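You operate a simulated robot arm through the tools that you are given. There is no shell and no other tool. Be economical: measure what you need, move in short steps, check, and stop when the job is done.

You are at the controls of a simulated robot arm. One attempt, no reset.

JOB
Take the flat green cap and put it on the middle shelf of the narrow steel stand. Then take the valve with the purple lever on the left part of the long steel table top and put it away on the valve shelf of the wide a-frame. Then shut the middle drawer of the sampling table. Then fetch the sample card and set it on the left end of the sampling table. Then take the test cap in blue and put it on top of the valve with the yellow lever. Then take the small folded teal cloth and put it on the top of the steel cabinet. Then count the brushes on the top of the table by the fence, then put as many of the seal rings from the top of the table by the fence on the top of the bag table. The order counts. Set down upright: valve with the purple lever, sample card.

Only the result counts: the job must be done as asked and must still hold three seconds after the hand-in. Knocking over, shifting, dropping, spilling or breaking anything else fails it. A push-on lid holds only when it is set on centred and level and pressed home; a screw cap is set on level and turned clockwise until tight. Flat cloth is picked up by pressing the open fingertips on it (5 to 10 N) and closing them slowly along it; thin cloth reads only 2 to 8 mm in the jaws.

ROBOT AND FRAMES
A 7-joint arm with a fingered hand on a trunk, on a base that drives. Base frame: it is fixed to the floor where the robot stands at the start and does not move with it; the origin is under the middle of the robot, x ahead of it, y to its left, z up; the surface under the hand at the start is at about z = 0.84. Lengths are in m, angles in rad, forces in N, time in s.
With the tool pointing down near the work surface it reaches from about 0.32 to 0.84 m from the robot's upright axis, wherever it stands. Its first joint turns from -2.496 to 2.496 rad. Places, roughly: brush (11x5x5 cm) [-7.4, 5.6, 0.9]; flat green cap (7x6x3 cm) [0.7, 0, 1.3]; left end of the sampling table (18x15 cm) [-4.64, 3.74, 0.86]; middle drawer of the sampling table [-4.5, 4.3, 0.7]; middle shelf of the narrow steel stand [0.7, -0.1, 0.6]; sample card [-4.75, 4.5, 1]; seal ring (8x7x2 cm) [-8.3, 5.8, 0.9]; small folded teal cloth (6x6x3 cm) [-8, 5.4, 0.9]; test cap in blue (8x8x5 cm) [-9.3, 2.7, 1.3]; top of the bag table [-4.8, 5.6, 0.8]; top of the steel cabinet [-5.5, 5.6, 1]; valve shelf of the wide a-frame [-9.3, 2.8, 0.9]; valve with the purple lever (12x10x10 cm) [0.4, 1.2, 0.9]; valve with the yellow lever (12x10x10 cm) [-9.4, 3, 0.9]. Payload 3 kg.
The TCP is the grasp point between the finger pads, 0.026 m short of the fingertips. In the tool frame z runs along the fingers and y along their closing line. Largest opening 0.148 m; the body of the gripper starts 0.073 m behind the TCP. The gripper is a hand of 3 fingers: y runs from the thumb to the fingers, the wrist lies at [0, 0, -0.229] in the tool frame.
Orientation is that of the tool frame in the base frame, as [roll, pitch, yaw] about the fixed x, y, z axes, in that order (R = Rz(yaw) Ry(pitch) Rx(roll)). With the fingers straight down and closing along the base's y, the tool's x points along the base's -x, its y along +y and its z along -z.

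CONTROLS
- The arm moves only by the tool send_rows. Its argument "increments" is one flat list of numbers, 6 for each row, row after row: the shift along the base's x, y, z in units of 25 mm (1.0 is 25 mm), then the turn, a rotation vector about the base's x, y, z in units of 4 degrees (1.0 is 4 degrees). In form: [dx, dy, dz, wx, wy, wz, dx, dy, dz, wx, wy, wz, ...]. A call has 1 to 20 rows; each row shifts and turns the commanded pose from where the row before left it. A call with a number of a shift or a turn outside -1 to 1 is refused whole. Rows are played at 5 a second. More than 0.05 m and 0.15 rad between two rows, and nothing of the call is played. Where a pose cannot be reached the arm comes as near as it can. A force on the tool above 40 N (or 10 N above the force at the start of the call, whichever is more), or a blocked arm, ends the call early, and 0.2 s more pass. In this call time passes only in rows, and 0.2 s behind the last. The reply holds the time, the measured pose of the TCP, the force on the tool along the base axes, the opening and the grip force, in the units named above and with some noise, with the torque about the TCP (base axes, N m) and any sound that the robot's microphone picked up.
- Cameras (640 x 400 px; columns grow to the right, rows downward): "scene" is now at [0.1416, 0.0447, 1.8729]; the picture's right is [0.59, -0.81, -0.00], its down [-0.62, -0.45, -0.64] and it looks along [0.52, 0.38, -0.77] (base axes); focal length 255 px, centre (320, 200). "wrist" rides on the gripper at [0.068, -0.039, -0.09] in the tool frame; the picture's right is [0.50, 0.87, 0.00], its down [-0.66, 0.38, -0.65] and it looks along [-0.57, 0.33, 0.76] (tool axes); focal length 222 px, centre (320, 200). There is no depth. A picture from a camera that has moved, and an enlarged one, comes with that camera's place and axes in the base frame and with its lens.
- camera(camera): a new picture of that camera. No time passes.
- move_column(by): slides the trunk up (or, below 0, down) by that many m; the arm and the scene camera ride with it, the base frame stays. It gives what a move gives, with no picture.
- roll_base(legs): drives the robot by 1 to 6 legs, each [ahead, left, turn to the left] in m, m and rad, along the robot's own axes; the way and the turn of a leg run together, so that a leg with both is an arc; at most 1.5 m and 3.142 rad a leg. The arm and the cameras ride along, it lands a little off, and it stops where it bumps. It gives what a move gives.
- set_fingers(finger1, finger2, thumb_bend): sets how far each is bent, from 0 (flat) to 1 (curled in); at 0.3 the hand is open as for a grip, at 0.7 the pads meet at the TCP. One left out holds its place. A second passes; each finger stops where it meets its share of the squeeze, and holds until it gets a number again. It is the only way to open and close the hand. It gives what a move gives, with no picture; readings hold the bend of each and the force on the fingers (four entries, about 0 where the hand has none), thumb and palm.
- aim_head(pan, tilt): turns the head with the scene camera to pan (to the left, within 1.501 rad either way) and tilt (down, from -0.506 to 1.204), counted from straight ahead of the robot. It gives what a move gives.
- zoom(camera, box): a new picture of the part [left, top, right, bottom] of that camera's present view, enlarged. No time passes.
- finish_job(): hands the job in; it is judged then, once.

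Go step by step. Nothing tells you exact positions but the pictures and the camera data: compare them with the known pose of the tool, close in by small moves and look again before you grip or let go. The budget is 217 turns and 218 pictures, counting those below and the enlarged ones. Unless the task says otherwise, let go and move clear before handing in, and close with one line.

The tools are called after "Emit:" by a JSON object that holds its "fn" and its "kwargs". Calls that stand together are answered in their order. send_rows: Moves the arm, as the interface text tells. Its arguments: {"type":"object","properties":{"increments":{"type":"array","items":{"type":"number"}}},"required":["increments"]} The other tools are called the same way: move_column (by) slides the trunk up or down; set_fingers (finger1, finger2, thumb_bend) moves the fingers one by one; roll_base (legs) drives the base; aim_head (pan, tilt) turns the head that bears the scene camera; camera (camera) takes a picture; zoom (camera, box) takes an enlarged picture of a part of a camera's view; finish_job () hands the job in.

At the start:

```text
t: 0.0
position: [0.7337, 0.1745, 1.4205]
orientation: [-3.141, 0.0, -3.141]
force: [-0.1, 0.4, 0.8]
ft_torque: [0.0, -0.01, 0.0]
grip_width: 0.1479
finger_force: 0.1
shape: jaw
bend: [0.3, 0.3, 0.3]
finger forces: [0.0, 0.1, 0.0, 0.0, 0.0, 0.0]
trunk travel left (down, up): [-0.809, 0.081]
robot x, y, heading: [0.005, -0.0002, -0.001]
head pan, tilt: [0.628, 0.876]
```

scene: 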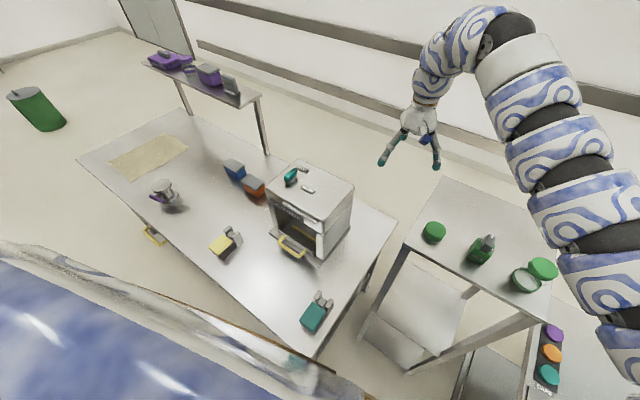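
wrist: 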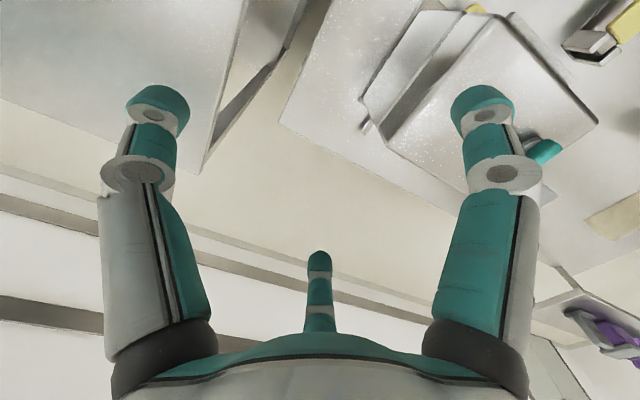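

The stand with green items is ahead of me, slightly to the right. I'll zoom in to tell the green caps apart.

Emit:
{"fn": "zoom", "kwargs": {"camera": "scene", "box": [340, 170, 600, 400]}}

Emit:
{"fn": "aim_head", "kwargs": {"pan": 0.0, "tilt": 0.9}}

Emit:
{"fn": "camera", "kwargs": {"camera": "scene"}}

```text
1.74 times, centred on (470, 285) of scene
camera zoom: at [0.1416, 0.0447, 1.8729], right [0.59, -0.81, 0.0], down [-0.62, -0.45, -0.64], along [0.52, 0.38, -0.77], focal length 444 px, centre (59, 52)
```

zoom: 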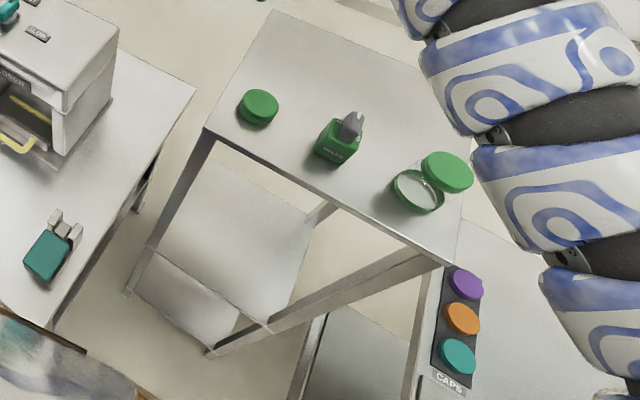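

```text
t: 1.0
position: [0.733, 0.1735, 1.4205]
orientation: [-3.141, -0.001, -3.141]
force: [-0.8, 0.3, -0.1]
ft_torque: [0.04, 0.01, -0.01]
grip_width: 0.1479
finger_force: 0.1
shape: jaw
bend: [0.3, 0.3, 0.3]
finger forces: [0.0, 0.0, 0.1, 0.0, 0.1, 0.0]
trunk travel left (down, up): [-0.809, 0.081]
robot x, y, heading: [-0.0012, -0.001, -0.003]
head pan, tilt: [0.0, 0.901]
```

```text
214 pictures are left
camera scene: at [0.155, -0.0004, 1.8711], right [0.0, -1.0, 0.0], down [-0.78, 0.0, -0.62], along [0.62, 0.0, -0.78], focal length 255 px, centre (320, 200)
```

scene: 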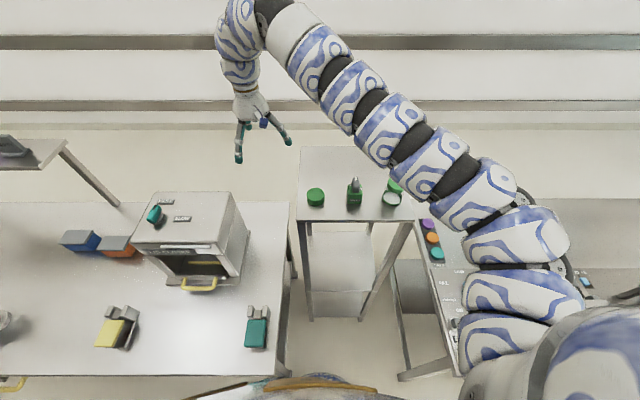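

The flat green cap should be the small one at about (0.66, 0.01), z about 1.25. I'll move above it at the current height and look through the wrist camera.

Emit:
{"fn": "send_rows", "kwargs": {"increments": [-0.36, -0.8, 0, 0, 0, 0, -0.36, -0.8, 0, 0, 0, 0, -0.36, -0.8, 0, 0, 0, 0, -0.36, -0.8, 0, 0, 0, 0, -0.36, -0.8, 0, 0, 0, 0, -0.36, -0.8, 0, 0, 0, 0, -0.36, -0.8, 0, 0, 0, 0, -0.36, -0.8, 0, 0, 0, 0]}}

Emit:
{"fn": "camera", "kwargs": {"camera": "wrist"}}

Emit:
{"fn": "camera", "kwargs": {"camera": "scene"}}

```text
t: 2.8
position: [0.7559, 0.0918, 1.4225]
orientation: [3.139, 0.002, 3.141]
force: [-0.6, -0.2, -0.4]
ft_torque: [-0.01, 0.01, 0.02]
grip_width: 0.148
finger_force: 0.0
shape: jaw
bend: [0.3, 0.3, 0.3]
finger forces: [0.1, 0.0, 0.0, 0.0, 0.0, 0.0]
out of reach, approached as far as the arm can: row 2, 3, 4, 5, 6, 7, 8
trunk travel left (down, up): [-0.809, 0.081]
robot x, y, heading: [0.0037, -0.0007, 0.0]
head pan, tilt: [0.0, 0.901]
```

```text
213 pictures are left
camera wrist: at [0.6864, 0.0532, 1.5127], right [-0.5, 0.87, 0.0], down [0.65, 0.38, 0.66], along [0.57, 0.33, -0.76], focal length 222 px, centre (320, 200)
```

wrist: 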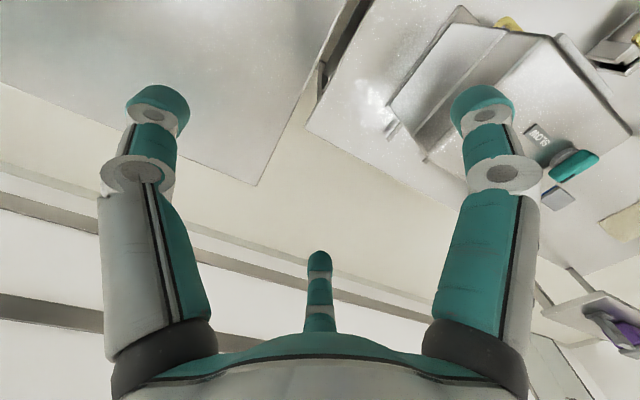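

```text
212 pictures are left
camera scene: at [0.1552, -0.0007, 1.8711], right [0.0, -1.0, 0.0], down [-0.78, 0.0, -0.62], along [0.62, 0.0, -0.78], focal length 255 px, centre (320, 200)
```

scene: 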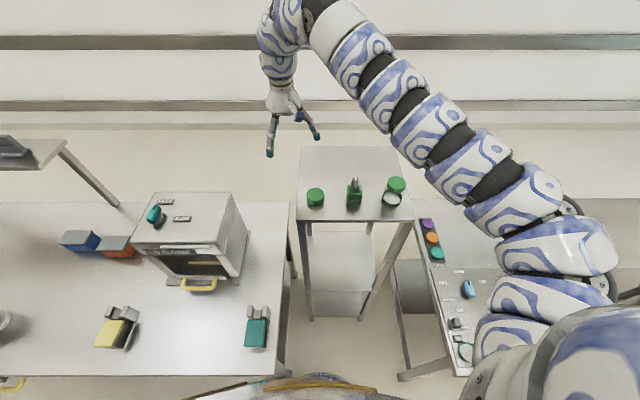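

The arm could not reach inward at this height. I'll raise the trunk and bring the tool down a little, then try again.

Emit:
{"fn": "move_column", "kwargs": {"by": 0.08}}

Emit:
{"fn": "send_rows", "kwargs": {"increments": [0, 0, -0.8, 0, 0, 0, 0, -0.4, -0.8, 0, 0, 0, 0, -0.4, -0.8, 0, 0, 0]}}

```text
t: 4.0
position: [0.7541, 0.093, 1.5035]
orientation: [3.14, 0.002, 3.141]
force: [0.6, -0.1, 0.8]
ft_torque: [0.01, -0.01, -0.02]
grip_width: 0.148
finger_force: 0.1
shape: jaw
bend: [0.3, 0.3, 0.3]
finger forces: [0.0, 0.0, 0.1, 0.0, 0.0, 0.1]
trunk travel left (down, up): [-0.889, 0.001]
robot x, y, heading: [-0.0012, -0.0, -0.003]
head pan, tilt: [0.0, 0.901]
```

```text
t: 4.8
position: [0.7586, 0.0893, 1.4843]
orientation: [3.14, -0.002, 3.138]
force: [0.3, -1.1, 0.7]
ft_torque: [-0.01, 0.01, 0.01]
grip_width: 0.1479
finger_force: 0.2
shape: jaw
bend: [0.3, 0.3, 0.3]
finger forces: [0.1, 0.0, 0.1, 0.1, 0.0, 0.0]
out of reach, approached as far as the arm can: row 1, 2, 3
trunk travel left (down, up): [-0.889, 0.001]
robot x, y, heading: [0.0012, -0.0018, -0.002]
head pan, tilt: [0.0, 0.901]
```

Reach stalls going inward. I'll probe with a small pure lowering move to see how the arm behaves.

Emit:
{"fn": "send_rows", "kwargs": {"increments": [0, 0, -0.8, 0, 0, 0]}}

Emit:
{"fn": "send_rows", "kwargs": {"increments": [0.8, 0.8, 0, 0, 0, 0, 0.8, 0.8, 0, 0, 0, 0]}}

```text
t: 5.2
position: [0.7592, 0.0894, 1.4853]
orientation: [3.137, -0.002, 3.139]
force: [-0.6, -0.7, -0.2]
ft_torque: [-0.01, 0.0, -0.02]
grip_width: 0.1481
finger_force: 0.0
shape: jaw
bend: [0.3, 0.3, 0.3]
finger forces: [0.0, 0.0, 0.1, 0.0, 0.0, 0.1]
out of reach, approached as far as the arm can: row 1
trunk travel left (down, up): [-0.889, 0.001]
robot x, y, heading: [0.0007, 0.0039, 0.003]
head pan, tilt: [0.0, 0.901]
```

```text
t: 5.8
position: [0.8003, 0.1272, 1.4834]
orientation: [-3.141, 0.0, 3.141]
force: [1.2, -0.3, 0.4]
ft_torque: [0.0, 0.0, 0.02]
grip_width: 0.1478
finger_force: 0.1
shape: jaw
bend: [0.3, 0.3, 0.3]
finger forces: [0.0, 0.0, 0.1, 0.0, 0.0, 0.1]
trunk travel left (down, up): [-0.889, 0.001]
robot x, y, heading: [-0.0002, -0.0016, 0.002]
head pan, tilt: [0.0, 0.901]
```

Emit:
{"fn": "send_rows", "kwargs": {"increments": [0, 0, -0.8, 0, 0, 0, 0, 0, -0.8, 0, 0, 0, 0, 0, -0.8, 0, 0, 0, 0, 0, -0.8, 0, 0, 0]}}

Emit:
{"fn": "send_rows", "kwargs": {"increments": [0, 0, 0, 0, 0, 1, 0, 0, 0, 0, 0, 1, 0, 0, 0, 0, 0, 1, 0, 0, 0, 0, 0, 1, 0, 0, 0, 0, 0, 1]}}

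Emit:
{"fn": "camera", "kwargs": {"camera": "scene"}}

```text
t: 6.8
position: [0.8002, 0.1289, 1.4031]
orientation: [3.14, 0.0, 3.139]
force: [0.4, 0.1, 0.2]
ft_torque: [0.02, -0.03, 0.0]
grip_width: 0.148
finger_force: 0.0
shape: jaw
bend: [0.3, 0.3, 0.3]
finger forces: [0.0, 0.1, 0.1, 0.0, 0.0, 0.0]
trunk travel left (down, up): [-0.889, 0.001]
robot x, y, heading: [-0.0031, 0.0, -0.001]
head pan, tilt: [0.0, 0.901]
```

```text
t: 8.0
position: [0.799, 0.1284, 1.4055]
orientation: [3.14, 0.0, -2.793]
force: [-0.2, -0.1, 0.0]
ft_torque: [0.04, 0.02, 0.0]
grip_width: 0.1477
finger_force: 0.1
shape: jaw
bend: [0.3, 0.3, 0.3]
finger forces: [0.0, 0.0, 0.1, 0.1, 0.0, 0.0]
trunk travel left (down, up): [-0.889, 0.001]
robot x, y, heading: [0.0007, -0.0004, -0.002]
head pan, tilt: [0.0, 0.901]
```

```text
211 pictures are left
camera scene: at [0.155, -0.0005, 1.9511], right [0.0, -1.0, 0.0], down [-0.78, 0.0, -0.62], along [0.62, 0.0, -0.78], focal length 255 px, centre (320, 200)
```

scene: 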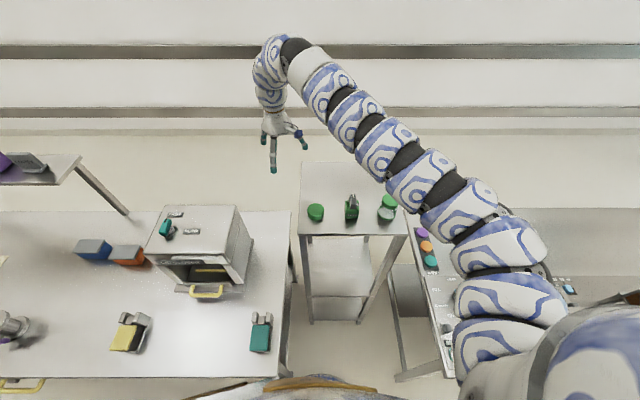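

The cap is at about (0.658, 0.013), top z about 1.25. I'll back the base up slightly and turn so the hand comes over the cap within the arm's comfortable range.

Emit:
{"fn": "roll_base", "kwargs": {"legs": [[-0.145, 0, 0], [0, 0, -0.143]]}}

Emit:
{"fn": "camera", "kwargs": {"camera": "scene"}}

Emit:
{"fn": "camera", "kwargs": {"camera": "wrist"}}

```text
t: 10.0
position: [0.663, 0.0146, 1.4043]
orientation: [3.139, 0.001, -2.935]
force: [-0.3, -0.3, 0.7]
ft_torque: [-0.01, -0.01, 0.0]
grip_width: 0.1477
finger_force: 0.1
shape: jaw
bend: [0.3, 0.3, 0.3]
finger forces: [0.1, 0.1, 0.0, 0.0, 0.0, 0.0]
trunk travel left (down, up): [-0.889, 0.001]
robot x, y, heading: [-0.1483, 0.0003, -0.143]
head pan, tilt: [0.0, 0.901]
```

```text
210 pictures are left
camera scene: at [0.0062, -0.0233, 1.9511], right [-0.14, -0.99, 0.0], down [-0.78, 0.11, -0.62], along [0.61, -0.09, -0.78], focal length 255 px, centre (320, 200)
```

scene: 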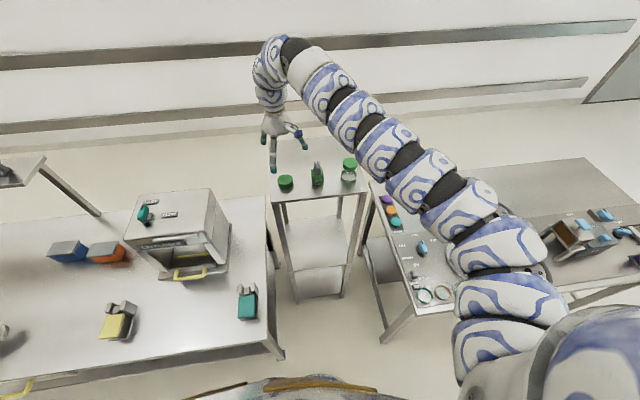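

```text
209 pictures are left
camera wrist: at [0.6046, -0.0392, 1.4943], right [-0.67, 0.74, 0.0], down [0.56, 0.5, 0.66], along [0.49, 0.44, -0.75], focal length 222 px, centre (320, 200)
```

wrist: 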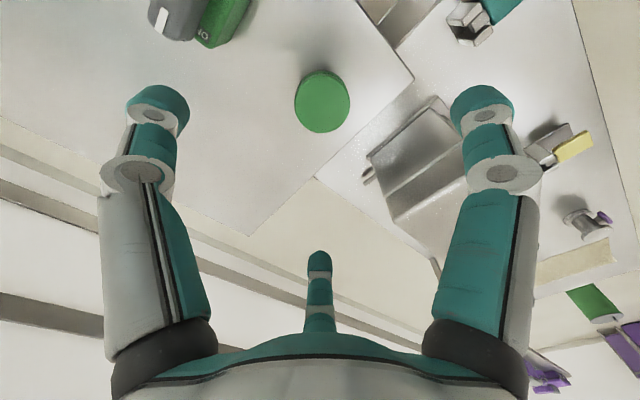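

The wrist view confirms the cap directly under the hand at about (0.660, 0.014). I'll narrow the fingers to stay clear of the bottle, and descend.

Emit:
{"fn": "set_fingers", "kwargs": {"finger1": 0.43, "finger2": 0.43, "thumb_bend": 0.43}}

Emit:
{"fn": "send_rows", "kwargs": {"increments": [-0.08, 0, -0.8, 0, 0, 0, 0, 0, -0.8, 0, 0, 0, 0, 0, -0.8, 0, 0, 0, 0, 0, -0.8, 0, 0, 0, 0, 0, -0.8, 0, 0, 0]}}

Emit:
{"fn": "camera", "kwargs": {"camera": "wrist"}}

```text
t: 11.0
position: [0.6623, 0.0149, 1.4047]
orientation: [3.14, 0.003, -2.936]
force: [0.1, 0.0, -0.8]
ft_torque: [-0.01, 0.01, -0.03]
grip_width: 0.0855
finger_force: 0.0
shape: fingers
bend: [0.43, 0.43, 0.43]
finger forces: [0.0, 0.0, 0.0, 0.0, 0.0, 0.0]
trunk travel left (down, up): [-0.889, 0.001]
robot x, y, heading: [-0.1443, 0.0019, -0.147]
head pan, tilt: [0.0, 0.901]
```

```text
t: 12.2
position: [0.6611, 0.0135, 1.3031]
orientation: [3.138, 0.002, -2.936]
force: [0.3, 0.1, 0.5]
ft_torque: [0.0, -0.04, 0.0]
grip_width: 0.0856
finger_force: 0.1
shape: fingers
bend: [0.43, 0.43, 0.43]
finger forces: [0.0, 0.0, 0.1, 0.1, 0.0, 0.0]
trunk travel left (down, up): [-0.889, 0.001]
robot x, y, heading: [-0.1491, -0.0007, -0.145]
head pan, tilt: [0.0, 0.901]
```

```text
208 pictures are left
camera wrist: at [0.6026, -0.0387, 1.3937], right [-0.67, 0.75, 0.0], down [0.56, 0.5, 0.66], along [0.49, 0.44, -0.75], focal length 222 px, centre (320, 200)
```

wrist: 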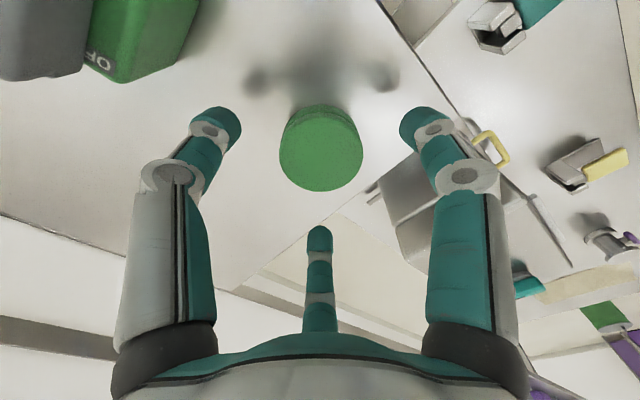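

Cap is centred. I'll descend the rest and close.

Emit:
{"fn": "send_rows", "kwargs": {"increments": [0, 0, -0.5, 0, 0, 0, 0, 0, -0.5, 0, 0, 0, 0, 0, -0.5, 0, 0, 0, 0, 0, -0.5, 0, 0, 0]}}

Emit:
{"fn": "camera", "kwargs": {"camera": "wrist"}}

```text
t: 13.0
position: [0.6613, 0.0142, 1.2725]
orientation: [3.138, 0.011, -2.934]
force: [-4.0, -0.2, 34.1]
ft_torque: [-0.74, 0.95, -0.2]
grip_width: 0.0879
finger_force: 17.7
shape: fingers
bend: [0.41, 0.43, 0.43]
finger forces: [17.3, 0.0, 0.0, 0.0, 18.1, 0.0]
trunk travel left (down, up): [-0.889, 0.001]
robot x, y, heading: [-0.1442, -0.0003, -0.144]
head pan, tilt: [0.0, 0.901]
stopped in row 4: the force on the tool passed its limit at 48 N (the readings are from after the stop); the commanded pose is now the measured one
```

```text
207 pictures are left
camera wrist: at [0.6027, -0.0382, 1.3611], right [-0.67, 0.74, 0.0], down [0.56, 0.5, 0.66], along [0.49, 0.44, -0.75], focal length 222 px, centre (320, 200)
```

wrist: 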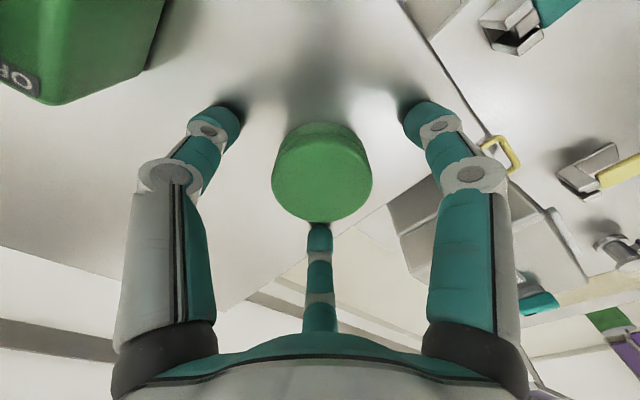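

The fingertips touched the table top, which puts it at about z 1.243. I'll lift a few mm, recentre slightly toward the cap, and close gently.

Emit:
{"fn": "send_rows", "kwargs": {"increments": [0, 0, 0.2, 0, 0, 0, -0.25, -0.2, 0, 0, 0, 0]}}

Emit:
{"fn": "set_fingers", "kwargs": {"finger1": 0.5, "finger2": 0.5, "thumb_bend": 0.5}}

Emit:
{"fn": "camera", "kwargs": {"camera": "wrist"}}

```text
t: 13.6
position: [0.6564, 0.0097, 1.274]
orientation: [3.141, 0.007, -2.934]
force: [0.1, -0.6, 0.6]
ft_torque: [0.01, -0.01, 0.0]
grip_width: 0.0858
finger_force: 0.1
shape: fingers
bend: [0.43, 0.43, 0.43]
finger forces: [0.0, 0.0, 0.1, 0.0, 0.0, 0.0]
trunk travel left (down, up): [-0.889, 0.001]
robot x, y, heading: [-0.1489, -0.0007, -0.139]
head pan, tilt: [0.0, 0.901]
```

```text
t: 14.6
position: [0.6565, 0.009, 1.2736]
orientation: [3.141, 0.006, -2.935]
force: [-0.7, -0.5, 1.1]
ft_torque: [-0.01, 0.07, 0.03]
grip_width: 0.0633
finger_force: 0.1
shape: fingers
bend: [0.5, 0.5, 0.5]
finger forces: [0.7, 0.0, 0.1, 0.0, 0.0, 0.1]
trunk travel left (down, up): [-0.889, 0.001]
robot x, y, heading: [-0.1468, 0.001, -0.141]
head pan, tilt: [0.0, 0.901]
```

```text
206 pictures are left
camera wrist: at [0.5981, -0.0437, 1.3637], right [-0.67, 0.74, 0.0], down [0.56, 0.5, 0.66], along [0.49, 0.44, -0.75], focal length 222 px, centre (320, 200)
```

wrist: 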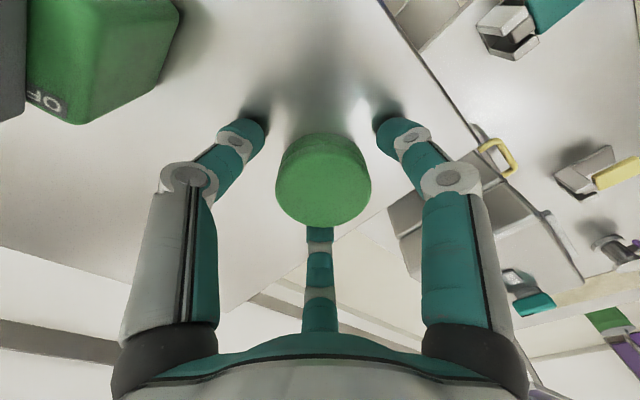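

Emit:
{"fn": "set_fingers", "kwargs": {"finger1": 0.6, "finger2": 0.6, "thumb_bend": 0.6}}

Emit:
{"fn": "camera", "kwargs": {"camera": "wrist"}}

```text
t: 15.6
position: [0.6573, 0.0087, 1.2758]
orientation: [3.141, 0.006, -2.934]
force: [-0.3, -0.2, 0.5]
ft_torque: [-0.01, -0.02, 0.01]
grip_width: 0.0435
finger_force: 5.4
shape: fingers
bend: [0.55, 0.55, 0.57]
finger forces: [4.1, 4.0, 0.0, 0.0, 4.1, 0.1]
trunk travel left (down, up): [-0.889, 0.001]
robot x, y, heading: [-0.1489, -0.0005, -0.144]
head pan, tilt: [0.0, 0.901]
```

```text
205 pictures are left
camera wrist: at [0.5982, -0.0438, 1.3636], right [-0.67, 0.74, 0.0], down [0.56, 0.5, 0.66], along [0.49, 0.44, -0.75], focal length 222 px, centre (320, 200)
```

wrist: 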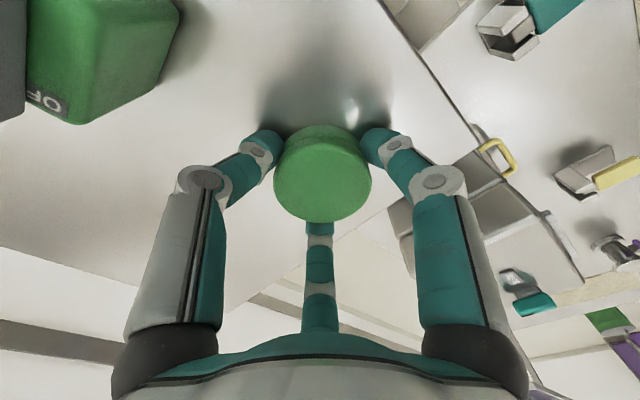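

The cap is held by three digits. I'll tighten and lift.

Emit:
{"fn": "set_fingers", "kwargs": {"finger1": 0.7, "finger2": 0.7, "thumb_bend": 0.7}}

Emit:
{"fn": "send_rows", "kwargs": {"increments": [0, 0, 0.4, 0, 0, 0, 0, 0, 0.8, 0, 0, 0, 0, 0, 0.8, 0, 0, 0, 0, 0, 0.8, 0, 0, 0, 0, 0, 0.8, 0, 0, 0, 0, 0, 0.8, 0, 0, 0]}}

Emit:
{"fn": "camera", "kwargs": {"camera": "wrist"}}

```text
t: 16.6
position: [0.6565, 0.0098, 1.2746]
orientation: [3.141, 0.008, -2.933]
force: [0.1, -0.4, 0.5]
ft_torque: [0.0, 0.01, 0.05]
grip_width: 0.0414
finger_force: 16.4
shape: fingers
bend: [0.55, 0.55, 0.61]
finger forces: [9.5, 9.9, 0.0, 0.0, 13.7, 0.0]
trunk travel left (down, up): [-0.889, 0.001]
robot x, y, heading: [-0.1509, 0.0039, -0.139]
head pan, tilt: [0.0, 0.901]
```

```text
t: 18.0
position: [0.6551, 0.0092, 1.3848]
orientation: [3.14, 0.008, -2.934]
force: [0.7, 0.6, -0.6]
ft_torque: [-0.02, -0.01, -0.02]
grip_width: 0.0415
finger_force: 16.0
shape: fingers
bend: [0.55, 0.54, 0.61]
finger forces: [8.9, 10.1, 0.1, 0.0, 13.4, 0.1]
trunk travel left (down, up): [-0.889, 0.001]
robot x, y, heading: [-0.1465, 0.0014, -0.145]
head pan, tilt: [0.0, 0.901]
```

```text
204 pictures are left
camera wrist: at [0.5972, -0.0436, 1.4741], right [-0.67, 0.74, 0.0], down [0.56, 0.5, 0.66], along [0.49, 0.44, -0.75], focal length 222 px, centre (320, 200)
```

wrist: 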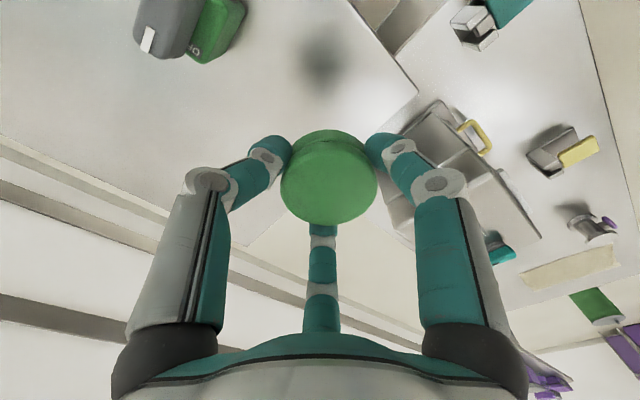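

Cap is in hand. I'll back away from the stand, then look at the surroundings before lowering the trunk.

Emit:
{"fn": "roll_base", "kwargs": {"legs": [[-0.5, 0, 0]]}}

Emit:
{"fn": "camera", "kwargs": {"camera": "scene"}}

Emit:
{"fn": "aim_head", "kwargs": {"pan": 1.4, "tilt": 0.5}}

Emit:
{"fn": "camera", "kwargs": {"camera": "scene"}}

```text
t: 21.0
position: [0.1589, 0.0843, 1.3837]
orientation: [3.14, 0.01, -2.927]
force: [-0.3, 0.5, -0.2]
ft_torque: [0.0, -0.02, 0.02]
grip_width: 0.0414
finger_force: 16.4
shape: fingers
bend: [0.55, 0.54, 0.61]
finger forces: [9.0, 10.2, 0.0, 0.0, 13.5, 0.0]
trunk travel left (down, up): [-0.889, 0.001]
robot x, y, heading: [-0.6461, 0.0695, -0.136]
head pan, tilt: [0.0, 0.901]
```

```text
203 pictures are left
camera scene: at [-0.4909, 0.0477, 1.9512], right [-0.13, -0.99, 0.0], down [-0.78, 0.1, -0.62], along [0.62, -0.08, -0.78], focal length 255 px, centre (320, 200)
```

scene: 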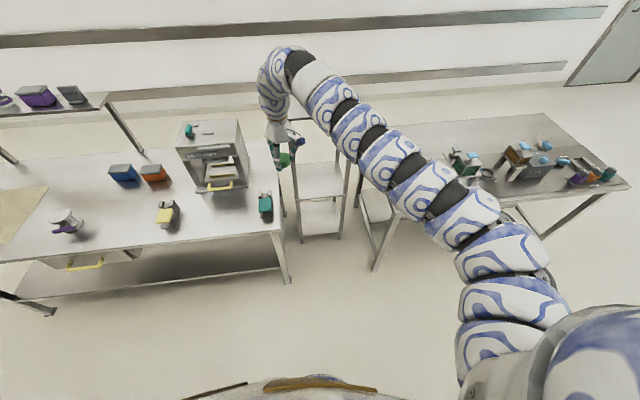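

```text
t: 22.5
position: [0.1606, 0.0827, 1.3842]
orientation: [3.141, 0.008, -2.928]
force: [-0.5, 0.4, -0.4]
ft_torque: [0.04, 0.0, 0.0]
grip_width: 0.0411
finger_force: 16.4
shape: fingers
bend: [0.55, 0.54, 0.61]
finger forces: [9.0, 10.2, 0.0, 0.1, 13.6, 0.0]
trunk travel left (down, up): [-0.889, 0.001]
robot x, y, heading: [-0.6426, 0.0701, -0.13]
head pan, tilt: [1.4, 0.499]
```

```text
202 pictures are left
camera scene: at [-0.5372, 0.1445, 1.9849], right [0.95, -0.3, 0.0], down [-0.14, -0.46, -0.88], along [0.26, 0.84, -0.48], focal length 255 px, centre (320, 200)
```

scene: 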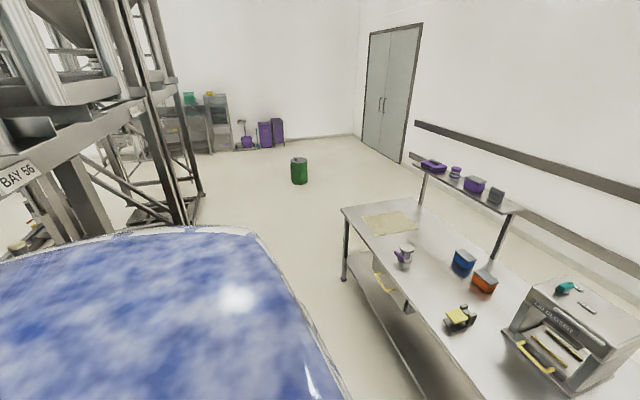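

Space is clear. I'll turn to heading about -0.52 and shift left, so the forearm enters the stand straight between its legs, then lower the trunk and look.

Emit:
{"fn": "roll_base", "kwargs": {"legs": [[0, 0, -0.39], [-0.04, 0.271, 0]]}}

Emit:
{"fn": "move_column", "kwargs": {"by": -0.58}}

Emit:
{"fn": "aim_head", "kwargs": {"pan": 0.25, "tilt": 0.5}}

Emit:
{"fn": "camera", "kwargs": {"camera": "scene"}}

Emit:
{"fn": "camera", "kwargs": {"camera": "wrist"}}

```text
t: 25.6
position: [0.204, 0.0294, 1.385]
orientation: [3.141, 0.006, 2.965]
force: [0.2, 0.4, -0.7]
ft_torque: [-0.05, 0.03, -0.02]
grip_width: 0.0412
finger_force: 16.0
shape: fingers
bend: [0.55, 0.54, 0.61]
finger forces: [8.8, 10.1, 0.0, 0.1, 13.5, 0.0]
trunk travel left (down, up): [-0.889, 0.001]
robot x, y, heading: [-0.5417, 0.3202, -0.528]
head pan, tilt: [1.4, 0.499]
```

```text
refused: -0.58 is not a number from -0.4 to 0.4
```

```text
t: 27.0
position: [0.2037, 0.0297, 1.3843]
orientation: [3.139, 0.007, 2.967]
force: [-0.2, 0.6, -0.5]
ft_torque: [0.02, -0.01, 0.0]
grip_width: 0.0409
finger_force: 16.3
shape: fingers
bend: [0.55, 0.54, 0.61]
finger forces: [8.7, 10.1, 0.0, 0.0, 13.4, 0.1]
trunk travel left (down, up): [-0.889, 0.001]
robot x, y, heading: [-0.5449, 0.3183, -0.521]
head pan, tilt: [0.25, 0.499]
```

```text
201 pictures are left
camera scene: at [-0.3877, 0.2561, 1.9849], right [-0.27, -0.96, 0.0], down [-0.46, 0.13, -0.88], along [0.84, -0.24, -0.48], focal length 255 px, centre (320, 200)
```

scene: 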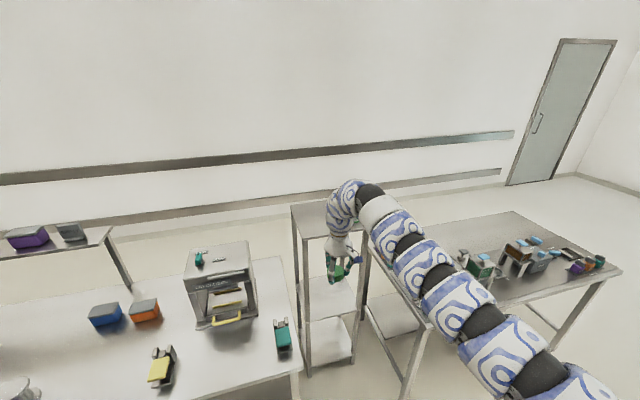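

```text
200 pictures are left
camera wrist: at [0.1305, 0.0028, 1.4734], right [-0.34, 0.94, 0.0], down [0.71, 0.26, 0.66], along [0.62, 0.22, -0.75], focal length 222 px, centre (320, 200)
```

wrist: 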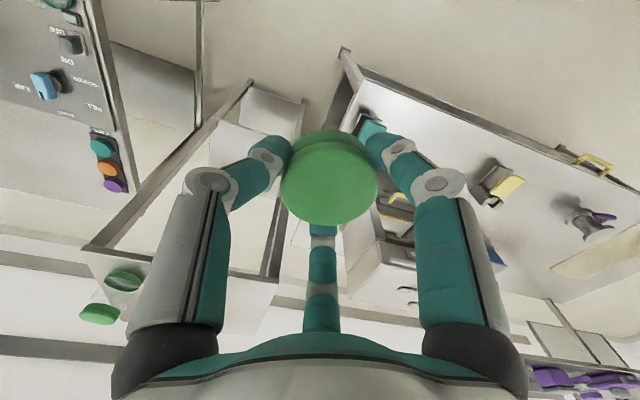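

Lowering the trunk in two steps; nothing sits beneath the arm here.

Emit:
{"fn": "move_column", "kwargs": {"by": -0.4}}

Emit:
{"fn": "roll_base", "kwargs": {"legs": [[0.055, -0.095, 0]]}}

Emit:
{"fn": "move_column", "kwargs": {"by": -0.2}}

Emit:
{"fn": "camera", "kwargs": {"camera": "scene"}}

Emit:
{"fn": "camera", "kwargs": {"camera": "wrist"}}

```text
t: 30.8
position: [0.2035, 0.0296, 0.9847]
orientation: [3.14, 0.007, 2.964]
force: [-0.5, 0.0, -1.4]
ft_torque: [0.0, 0.0, 0.0]
grip_width: 0.0411
finger_force: 16.4
shape: fingers
bend: [0.55, 0.54, 0.61]
finger forces: [8.8, 10.2, 0.1, 0.1, 13.5, 0.0]
trunk travel left (down, up): [-0.489, 0.401]
robot x, y, heading: [-0.5475, 0.3216, -0.526]
head pan, tilt: [0.25, 0.499]
```

```text
t: 32.0
position: [0.2063, -0.082, 0.9835]
orientation: [3.139, 0.006, 2.965]
force: [0.0, -0.2, -0.5]
ft_torque: [0.02, 0.03, 0.02]
grip_width: 0.0411
finger_force: 16.4
shape: fingers
bend: [0.55, 0.54, 0.61]
finger forces: [8.8, 10.1, 0.1, 0.0, 13.4, 0.1]
trunk travel left (down, up): [-0.489, 0.401]
robot x, y, heading: [-0.5446, 0.2086, -0.528]
head pan, tilt: [0.25, 0.499]
```

```text
t: 34.2
position: [0.2052, -0.0809, 0.784]
orientation: [3.14, 0.007, 2.963]
force: [0.5, 0.5, -0.2]
ft_torque: [0.03, -0.04, -0.01]
grip_width: 0.0411
finger_force: 16.1
shape: fingers
bend: [0.55, 0.54, 0.61]
finger forces: [8.8, 10.1, 0.0, 0.0, 13.4, 0.0]
trunk travel left (down, up): [-0.289, 0.601]
robot x, y, heading: [-0.5424, 0.2072, -0.525]
head pan, tilt: [0.25, 0.499]
```

```text
199 pictures are left
camera scene: at [-0.3868, 0.1467, 1.385], right [-0.27, -0.96, 0.0], down [-0.46, 0.13, -0.88], along [0.84, -0.24, -0.48], focal length 255 px, centre (320, 200)
```

scene: 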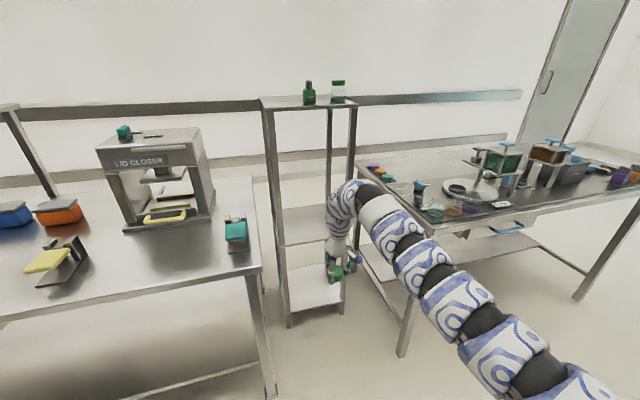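

```text
198 pictures are left
camera wrist: at [0.131, -0.1077, 0.8735], right [-0.34, 0.94, 0.0], down [0.71, 0.26, 0.66], along [0.62, 0.22, -0.75], focal length 222 px, centre (320, 200)
```

wrist: 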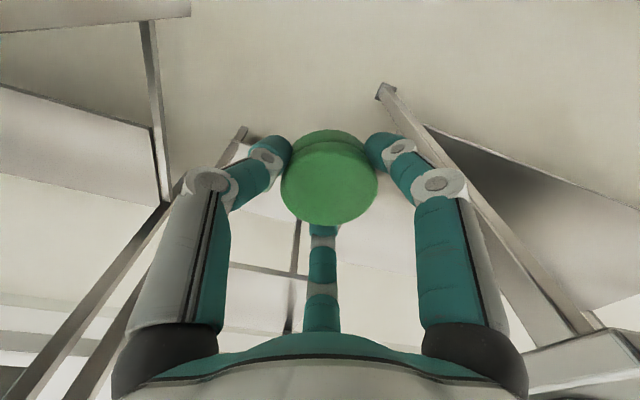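

The stand's front opening spans y ≈ -0.25 to +0.03, its front is at x ≈ 0.585, and the middle shelf is at z ≈ 0.61. I'll turn a bit more so the elbow stays clear of the right-hand table, then approach.

Emit:
{"fn": "roll_base", "kwargs": {"legs": [[0, 0, -0.1], [0.119, 0.177, 0]]}}

Emit:
{"fn": "aim_head", "kwargs": {"pan": 0.0, "tilt": 0.6}}

Emit:
{"fn": "camera", "kwargs": {"camera": "scene"}}

Emit:
{"fn": "camera", "kwargs": {"camera": "wrist"}}

```text
t: 36.3
position: [0.3757, -0.0798, 0.7852]
orientation: [3.139, 0.009, 2.866]
force: [0.7, 0.5, -0.5]
ft_torque: [-0.03, 0.0, -0.02]
grip_width: 0.0411
finger_force: 16.2
shape: fingers
bend: [0.55, 0.54, 0.61]
finger forces: [8.8, 10.2, 0.1, 0.0, 13.5, 0.0]
trunk travel left (down, up): [-0.289, 0.601]
robot x, y, heading: [-0.3418, 0.2873, -0.626]
head pan, tilt: [0.25, 0.499]
```

```text
t: 37.1
position: [0.3749, -0.0785, 0.7844]
orientation: [3.14, 0.007, 2.863]
force: [0.5, -0.3, -0.3]
ft_torque: [-0.01, 0.05, 0.0]
grip_width: 0.0407
finger_force: 16.1
shape: fingers
bend: [0.55, 0.54, 0.61]
finger forces: [8.8, 10.1, 0.0, 0.1, 13.4, 0.1]
trunk travel left (down, up): [-0.289, 0.601]
robot x, y, heading: [-0.3414, 0.284, -0.627]
head pan, tilt: [0.0, 0.6]
```

```text
197 pictures are left
camera scene: at [-0.2045, 0.186, 1.3759], right [-0.58, -0.81, 0.0], down [-0.46, 0.33, -0.83], along [0.67, -0.48, -0.56], focal length 255 px, centre (320, 200)
```

scene: 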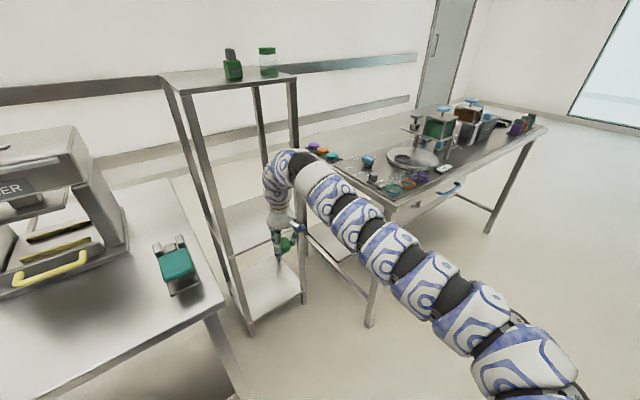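

```text
196 pictures are left
camera wrist: at [0.2991, -0.099, 0.8734], right [-0.25, 0.97, 0.0], down [0.73, 0.19, 0.66], along [0.64, 0.16, -0.75], focal length 222 px, centre (320, 200)
```

wrist: 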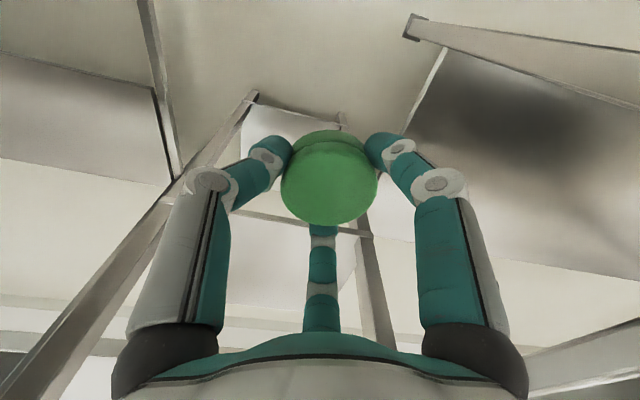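

Geometry is consistent. Moving in along +x in stages.

Emit:
{"fn": "roll_base", "kwargs": {"legs": [[0.128, 0.079, 0]]}}

Emit:
{"fn": "camera", "kwargs": {"camera": "wrist"}}

Emit:
{"fn": "camera", "kwargs": {"camera": "scene"}}

```text
t: 38.5
position: [0.5261, -0.0889, 0.7849]
orientation: [-3.142, 0.007, 2.866]
force: [0.0, 0.0, -0.6]
ft_torque: [0.0, 0.0, -0.01]
grip_width: 0.0412
finger_force: 16.6
shape: fingers
bend: [0.55, 0.54, 0.61]
finger forces: [8.8, 10.1, 0.0, 0.1, 13.4, 0.1]
trunk travel left (down, up): [-0.289, 0.601]
robot x, y, heading: [-0.1883, 0.2758, -0.619]
head pan, tilt: [0.0, 0.6]
```

```text
195 pictures are left
camera wrist: at [0.45, -0.1095, 0.8736], right [-0.25, 0.97, 0.0], down [0.73, 0.19, 0.66], along [0.64, 0.16, -0.75], focal length 222 px, centre (320, 200)
```

wrist: 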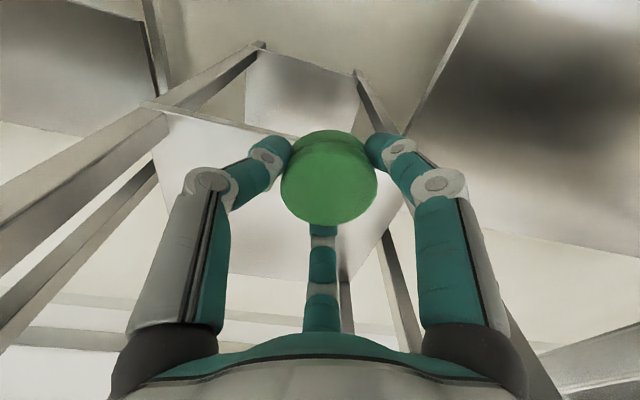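

```text
194 pictures are left
camera scene: at [-0.0539, 0.1751, 1.3759], right [-0.58, -0.81, 0.0], down [-0.46, 0.33, -0.83], along [0.67, -0.48, -0.56], focal length 255 px, centre (320, 200)
```

scene: 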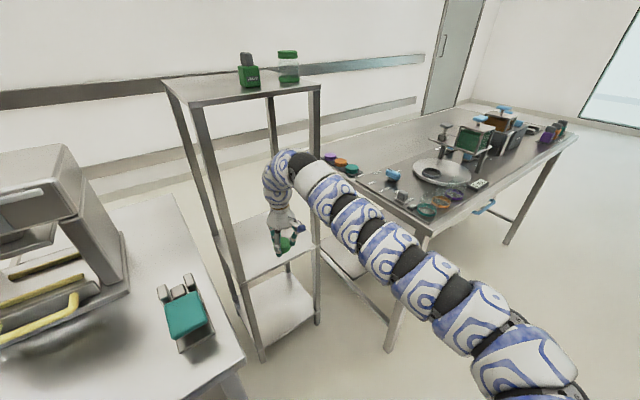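

Emit:
{"fn": "roll_base", "kwargs": {"legs": [[0.103, 0.074, 0]]}}

Emit:
{"fn": "camera", "kwargs": {"camera": "scene"}}

Emit:
{"fn": "camera", "kwargs": {"camera": "wrist"}}

```text
t: 39.8
position: [0.6535, -0.0915, 0.7841]
orientation: [3.141, 0.008, 2.865]
force: [0.0, 0.8, -1.0]
ft_torque: [0.02, 0.02, 0.0]
grip_width: 0.0406
finger_force: 16.4
shape: fingers
bend: [0.55, 0.54, 0.61]
finger forces: [8.8, 10.1, 0.0, 0.0, 13.5, 0.0]
trunk travel left (down, up): [-0.289, 0.601]
robot x, y, heading: [-0.0611, 0.2777, -0.624]
head pan, tilt: [0.0, 0.6]
```

```text
193 pictures are left
camera scene: at [0.0735, 0.1749, 1.3759], right [-0.59, -0.81, 0.0], down [-0.46, 0.33, -0.83], along [0.67, -0.48, -0.56], focal length 255 px, centre (320, 200)
```

scene: 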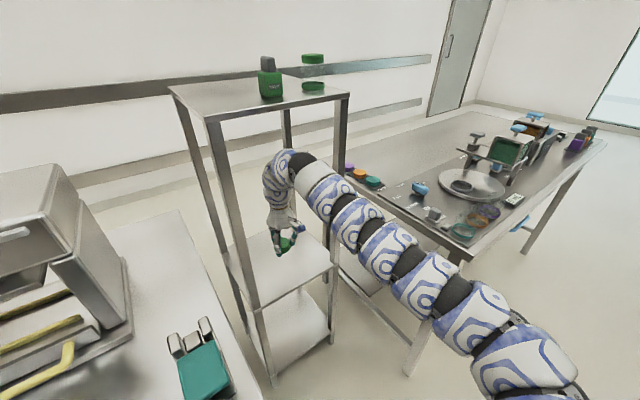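

```text
192 pictures are left
camera wrist: at [0.5766, -0.1111, 0.8736], right [-0.24, 0.97, 0.0], down [0.73, 0.18, 0.66], along [0.64, 0.16, -0.75], focal length 222 px, centre (320, 200)
```

wrist: 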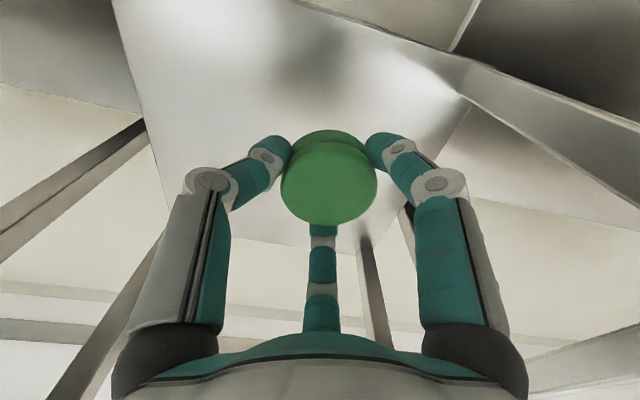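

The hand is over the middle shelf. I'll lower with the arm in a guarded way.

Emit:
{"fn": "send_rows", "kwargs": {"increments": [0, 0, -0.8, 0, 0, 0, 0, 0, -0.8, 0, 0, 0, 0, 0, -0.8, 0, 0, 0, 0, 0, -0.8, 0, 0, 0, 0, 0, -0.8, 0, 0, 0]}}

Emit:
{"fn": "camera", "kwargs": {"camera": "wrist"}}

Emit:
{"fn": "camera", "kwargs": {"camera": "scene"}}

```text
t: 41.0
position: [0.6549, -0.0921, 0.6857]
orientation: [3.14, 0.008, 2.863]
force: [0.1, -0.2, 0.1]
ft_torque: [0.03, 0.04, 0.0]
grip_width: 0.0412
finger_force: 16.2
shape: fingers
bend: [0.55, 0.54, 0.61]
finger forces: [8.8, 10.2, 0.0, 0.0, 13.3, 0.0]
trunk travel left (down, up): [-0.289, 0.601]
robot x, y, heading: [-0.0627, 0.2733, -0.622]
head pan, tilt: [0.0, 0.6]
```

```text
191 pictures are left
camera wrist: at [0.5777, -0.1115, 0.7741], right [-0.24, 0.97, 0.0], down [0.73, 0.18, 0.66], along [0.64, 0.16, -0.75], focal length 222 px, centre (320, 200)
```

wrist: 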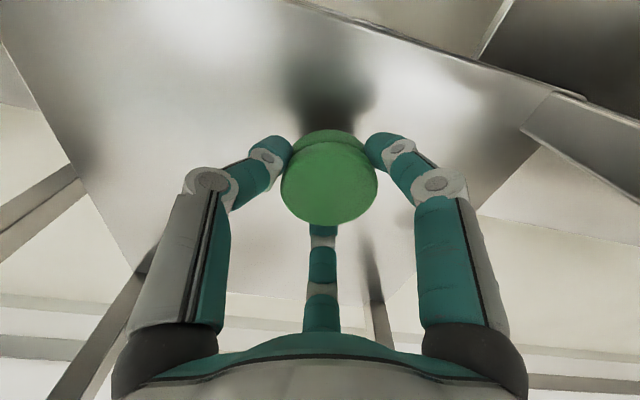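

```text
190 pictures are left
camera scene: at [0.0737, 0.1749, 1.3758], right [-0.59, -0.81, 0.0], down [-0.46, 0.33, -0.82], along [0.67, -0.48, -0.57], focal length 255 px, centre (320, 200)
```

scene: 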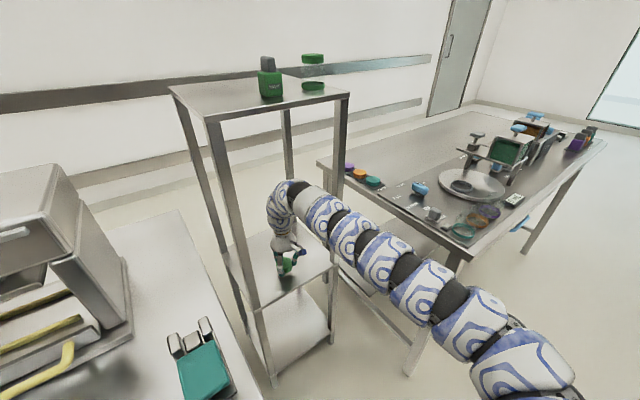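

Emit:
{"fn": "send_rows", "kwargs": {"increments": [0, 0, -0.4, 0, 0, 0, 0, 0, -0.4, 0, 0, 0, 0, 0, -0.3, 0, 0, 0, 0, 0, -0.2, 0, 0, 0, 0, 0, -0.2, 0, 0, 0, 0, 0, -0.2, 0, 0, 0, 0, 0, -0.2, 0, 0, 0]}}

Emit:
{"fn": "camera", "kwargs": {"camera": "wrist"}}

```text
t: 42.2
position: [0.6556, -0.0904, 0.6538]
orientation: [3.14, 0.02, 2.864]
force: [-2.4, 2.3, 27.8]
ft_torque: [0.84, 0.81, 0.02]
grip_width: 0.0403
finger_force: 28.3
shape: fingers
bend: [0.52, 0.55, 0.62]
finger forces: [34.1, 9.9, 0.1, 0.0, 12.7, 0.1]
trunk travel left (down, up): [-0.289, 0.601]
robot x, y, heading: [-0.0629, 0.2762, -0.627]
head pan, tilt: [0.0, 0.6]
stopped in row 6: the force on the tool passed its limit at 46 N (the readings are from after the stop); the commanded pose is now the measured one
```

```text
189 pictures are left
camera wrist: at [0.5783, -0.1108, 0.742], right [-0.24, 0.97, -0.01], down [0.72, 0.19, 0.67], along [0.65, 0.16, -0.74], focal length 222 px, centre (320, 200)
```

wrist: 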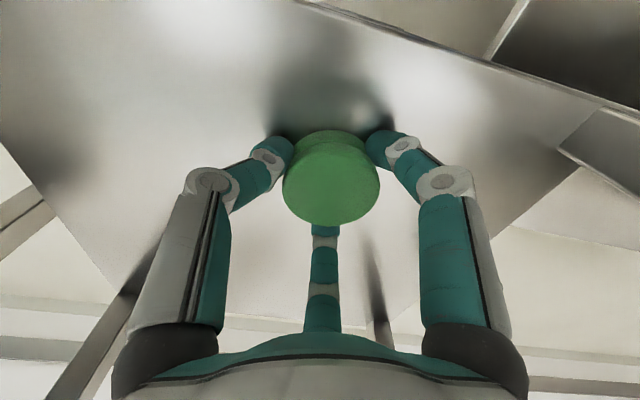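

The cap is down on the shelf. I'll relieve the pressure, open, and rise.

Emit:
{"fn": "send_rows", "kwargs": {"increments": [0, 0, 0.08, 0, 0, 0]}}

Emit:
{"fn": "set_fingers", "kwargs": {"finger1": 0.47, "finger2": 0.47, "thumb_bend": 0.47}}

Emit:
{"fn": "set_fingers", "kwargs": {"finger1": 0.38, "finger2": 0.38, "thumb_bend": 0.38}}

Emit:
{"fn": "send_rows", "kwargs": {"increments": [0, 0, 0.4, 0, 0, 0, 0, 0, 0.8, 0, 0, 0, 0, 0, 0.8, 0, 0, 0, 0, 0, 0.8, 0, 0, 0, 0, 0, 0.8, 0, 0, 0, 0, 0, 0.8, 0, 0, 0]}}

Emit:
{"fn": "camera", "kwargs": {"camera": "wrist"}}

```text
t: 42.6
position: [0.6553, -0.0913, 0.6528]
orientation: [3.14, 0.015, 2.863]
force: [-1.5, 0.8, 23.3]
ft_torque: [0.64, 0.39, 0.03]
grip_width: 0.0401
finger_force: 27.6
shape: fingers
bend: [0.53, 0.54, 0.62]
finger forces: [29.1, 12.4, 0.1, 0.0, 13.4, 0.0]
trunk travel left (down, up): [-0.289, 0.601]
robot x, y, heading: [-0.0594, 0.2737, -0.63]
head pan, tilt: [0.0, 0.6]
```

```text
t: 43.6
position: [0.6556, -0.0914, 0.6543]
orientation: [3.14, 0.016, 2.865]
force: [7.2, 1.5, 29.2]
ft_torque: [-0.3, 0.49, 0.01]
grip_width: 0.0553
finger_force: 14.4
shape: fingers
bend: [0.52, 0.47, 0.5]
finger forces: [12.8, 0.0, 0.0, 0.0, 16.6, 0.1]
trunk travel left (down, up): [-0.289, 0.601]
robot x, y, heading: [-0.0587, 0.2733, -0.623]
head pan, tilt: [0.0, 0.6]
```

```text
t: 44.6
position: [0.6546, -0.0912, 0.6511]
orientation: [3.137, 0.012, 2.863]
force: [-1.2, 0.3, 1.1]
ft_torque: [-0.03, -0.01, -0.02]
grip_width: 0.1017
finger_force: 0.2
shape: fingers
bend: [0.38, 0.38, 0.38]
finger forces: [0.0, 0.0, 0.0, 0.0, 0.2, 0.0]
trunk travel left (down, up): [-0.289, 0.601]
robot x, y, heading: [-0.0613, 0.2754, -0.629]
head pan, tilt: [0.0, 0.6]
```

```text
t: 46.0
position: [0.656, -0.0946, 0.762]
orientation: [3.138, 0.014, 2.862]
force: [0.2, -0.1, 0.2]
ft_torque: [0.05, -0.01, -0.01]
grip_width: 0.1017
finger_force: 0.1
shape: fingers
bend: [0.38, 0.38, 0.38]
finger forces: [0.1, 0.0, 0.0, 0.1, 0.0, 0.0]
trunk travel left (down, up): [-0.289, 0.601]
robot x, y, heading: [-0.0627, 0.2773, -0.631]
head pan, tilt: [0.0, 0.6]
```

```text
188 pictures are left
camera wrist: at [0.5784, -0.1134, 0.8512], right [-0.24, 0.97, 0.0], down [0.72, 0.18, 0.66], along [0.64, 0.16, -0.75], focal length 222 px, centre (320, 200)
```

wrist: 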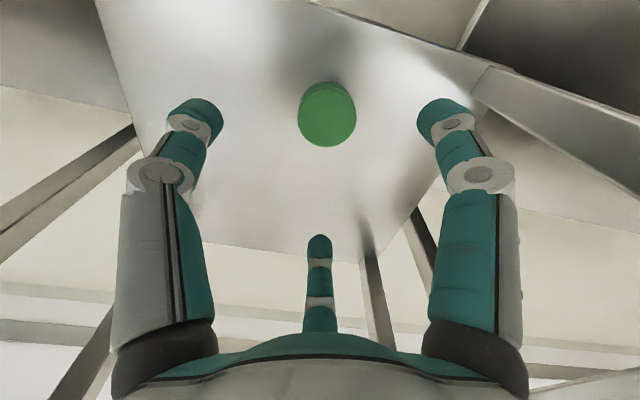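

The cap stands on the middle shelf. I'll back out, raise the trunk, and drive over to the purple-lever valve at about (0.39, 1.22).

Emit:
{"fn": "roll_base", "kwargs": {"legs": [[-0.404, -0.295, 0]]}}

Emit:
{"fn": "move_column", "kwargs": {"by": 0.36}}

Emit:
{"fn": "roll_base", "kwargs": {"legs": [[0, 0, 0.63], [0.1, 0.82, 0]]}}

Emit:
{"fn": "aim_head", "kwargs": {"pan": 0.2, "tilt": 0.8}}

Emit:
{"fn": "camera", "kwargs": {"camera": "scene"}}

Emit:
{"fn": "camera", "kwargs": {"camera": "wrist"}}

```text
t: 49.0
position: [0.1586, -0.0884, 0.7621]
orientation: [3.139, 0.013, 2.864]
force: [-0.2, 0.6, -0.1]
ft_torque: [0.01, 0.01, -0.03]
grip_width: 0.1015
finger_force: 0.0
shape: fingers
bend: [0.38, 0.38, 0.38]
finger forces: [0.0, 0.1, 0.0, 0.0, 0.0, 0.0]
trunk travel left (down, up): [-0.289, 0.601]
robot x, y, heading: [-0.5628, 0.2769, -0.626]
head pan, tilt: [0.0, 0.6]
```

```text
t: 52.5
position: [0.1582, -0.0877, 1.1219]
orientation: [3.139, 0.014, 2.863]
force: [0.1, -0.2, -0.5]
ft_torque: [0.01, 0.0, 0.0]
grip_width: 0.1016
finger_force: 0.0
shape: fingers
bend: [0.38, 0.38, 0.38]
finger forces: [0.0, 0.0, 0.0, 0.1, 0.0, 0.1]
trunk travel left (down, up): [-0.649, 0.241]
robot x, y, heading: [-0.5617, 0.2805, -0.624]
head pan, tilt: [0.0, 0.6]
```

```text
t: 58.6
position: [0.3249, 1.2367, 1.1226]
orientation: [3.14, 0.014, -2.778]
force: [-0.2, 0.1, -0.3]
ft_torque: [-0.03, 0.03, -0.02]
grip_width: 0.1013
finger_force: 0.1
shape: fingers
bend: [0.38, 0.38, 0.38]
finger forces: [0.0, 0.0, 0.0, 0.0, 0.0, 0.1]
trunk travel left (down, up): [-0.649, 0.241]
robot x, y, heading: [-0.4651, 1.0997, 0.014]
head pan, tilt: [0.0, 0.6]
```

```text
t: 59.3
position: [0.3261, 1.2378, 1.1218]
orientation: [3.138, 0.014, -2.777]
force: [0.1, -0.5, -0.4]
ft_torque: [0.0, -0.01, 0.0]
grip_width: 0.1017
finger_force: 0.0
shape: fingers
bend: [0.38, 0.38, 0.38]
finger forces: [0.0, 0.1, 0.0, 0.1, 0.0, 0.0]
trunk travel left (down, up): [-0.649, 0.241]
robot x, y, heading: [-0.4723, 1.1009, 0.019]
head pan, tilt: [0.201, 0.799]
```

```text
187 pictures are left
camera scene: at [-0.3116, 1.1197, 1.719], right [0.21, -0.98, 0.0], down [-0.7, -0.15, -0.7], along [0.68, 0.15, -0.72], focal length 255 px, centre (320, 200)
```

scene: 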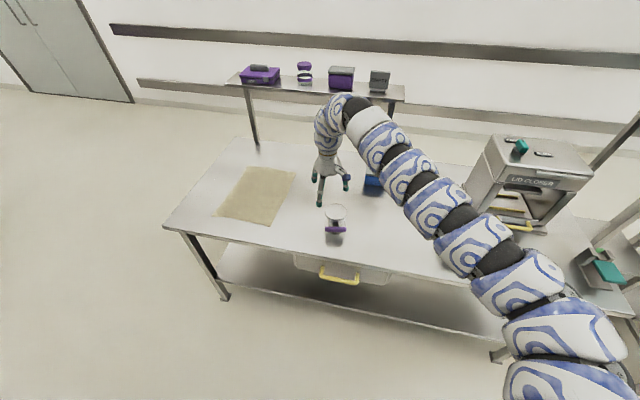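

```text
186 pictures are left
camera wrist: at [0.2749, 1.1749, 1.2111], right [-0.78, 0.63, 0.0], down [0.47, 0.58, 0.66], along [0.42, 0.51, -0.75], focal length 222 px, centre (320, 200)
```

wrist: 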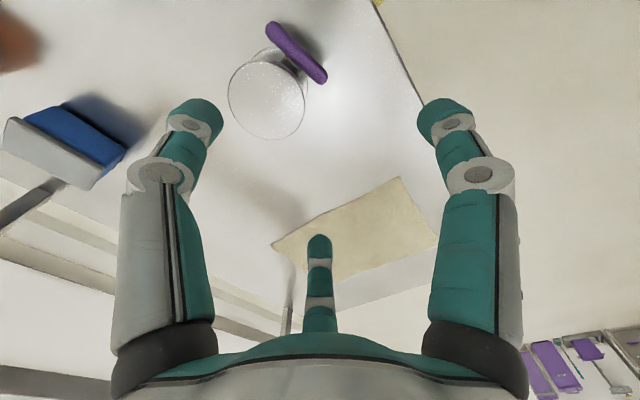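

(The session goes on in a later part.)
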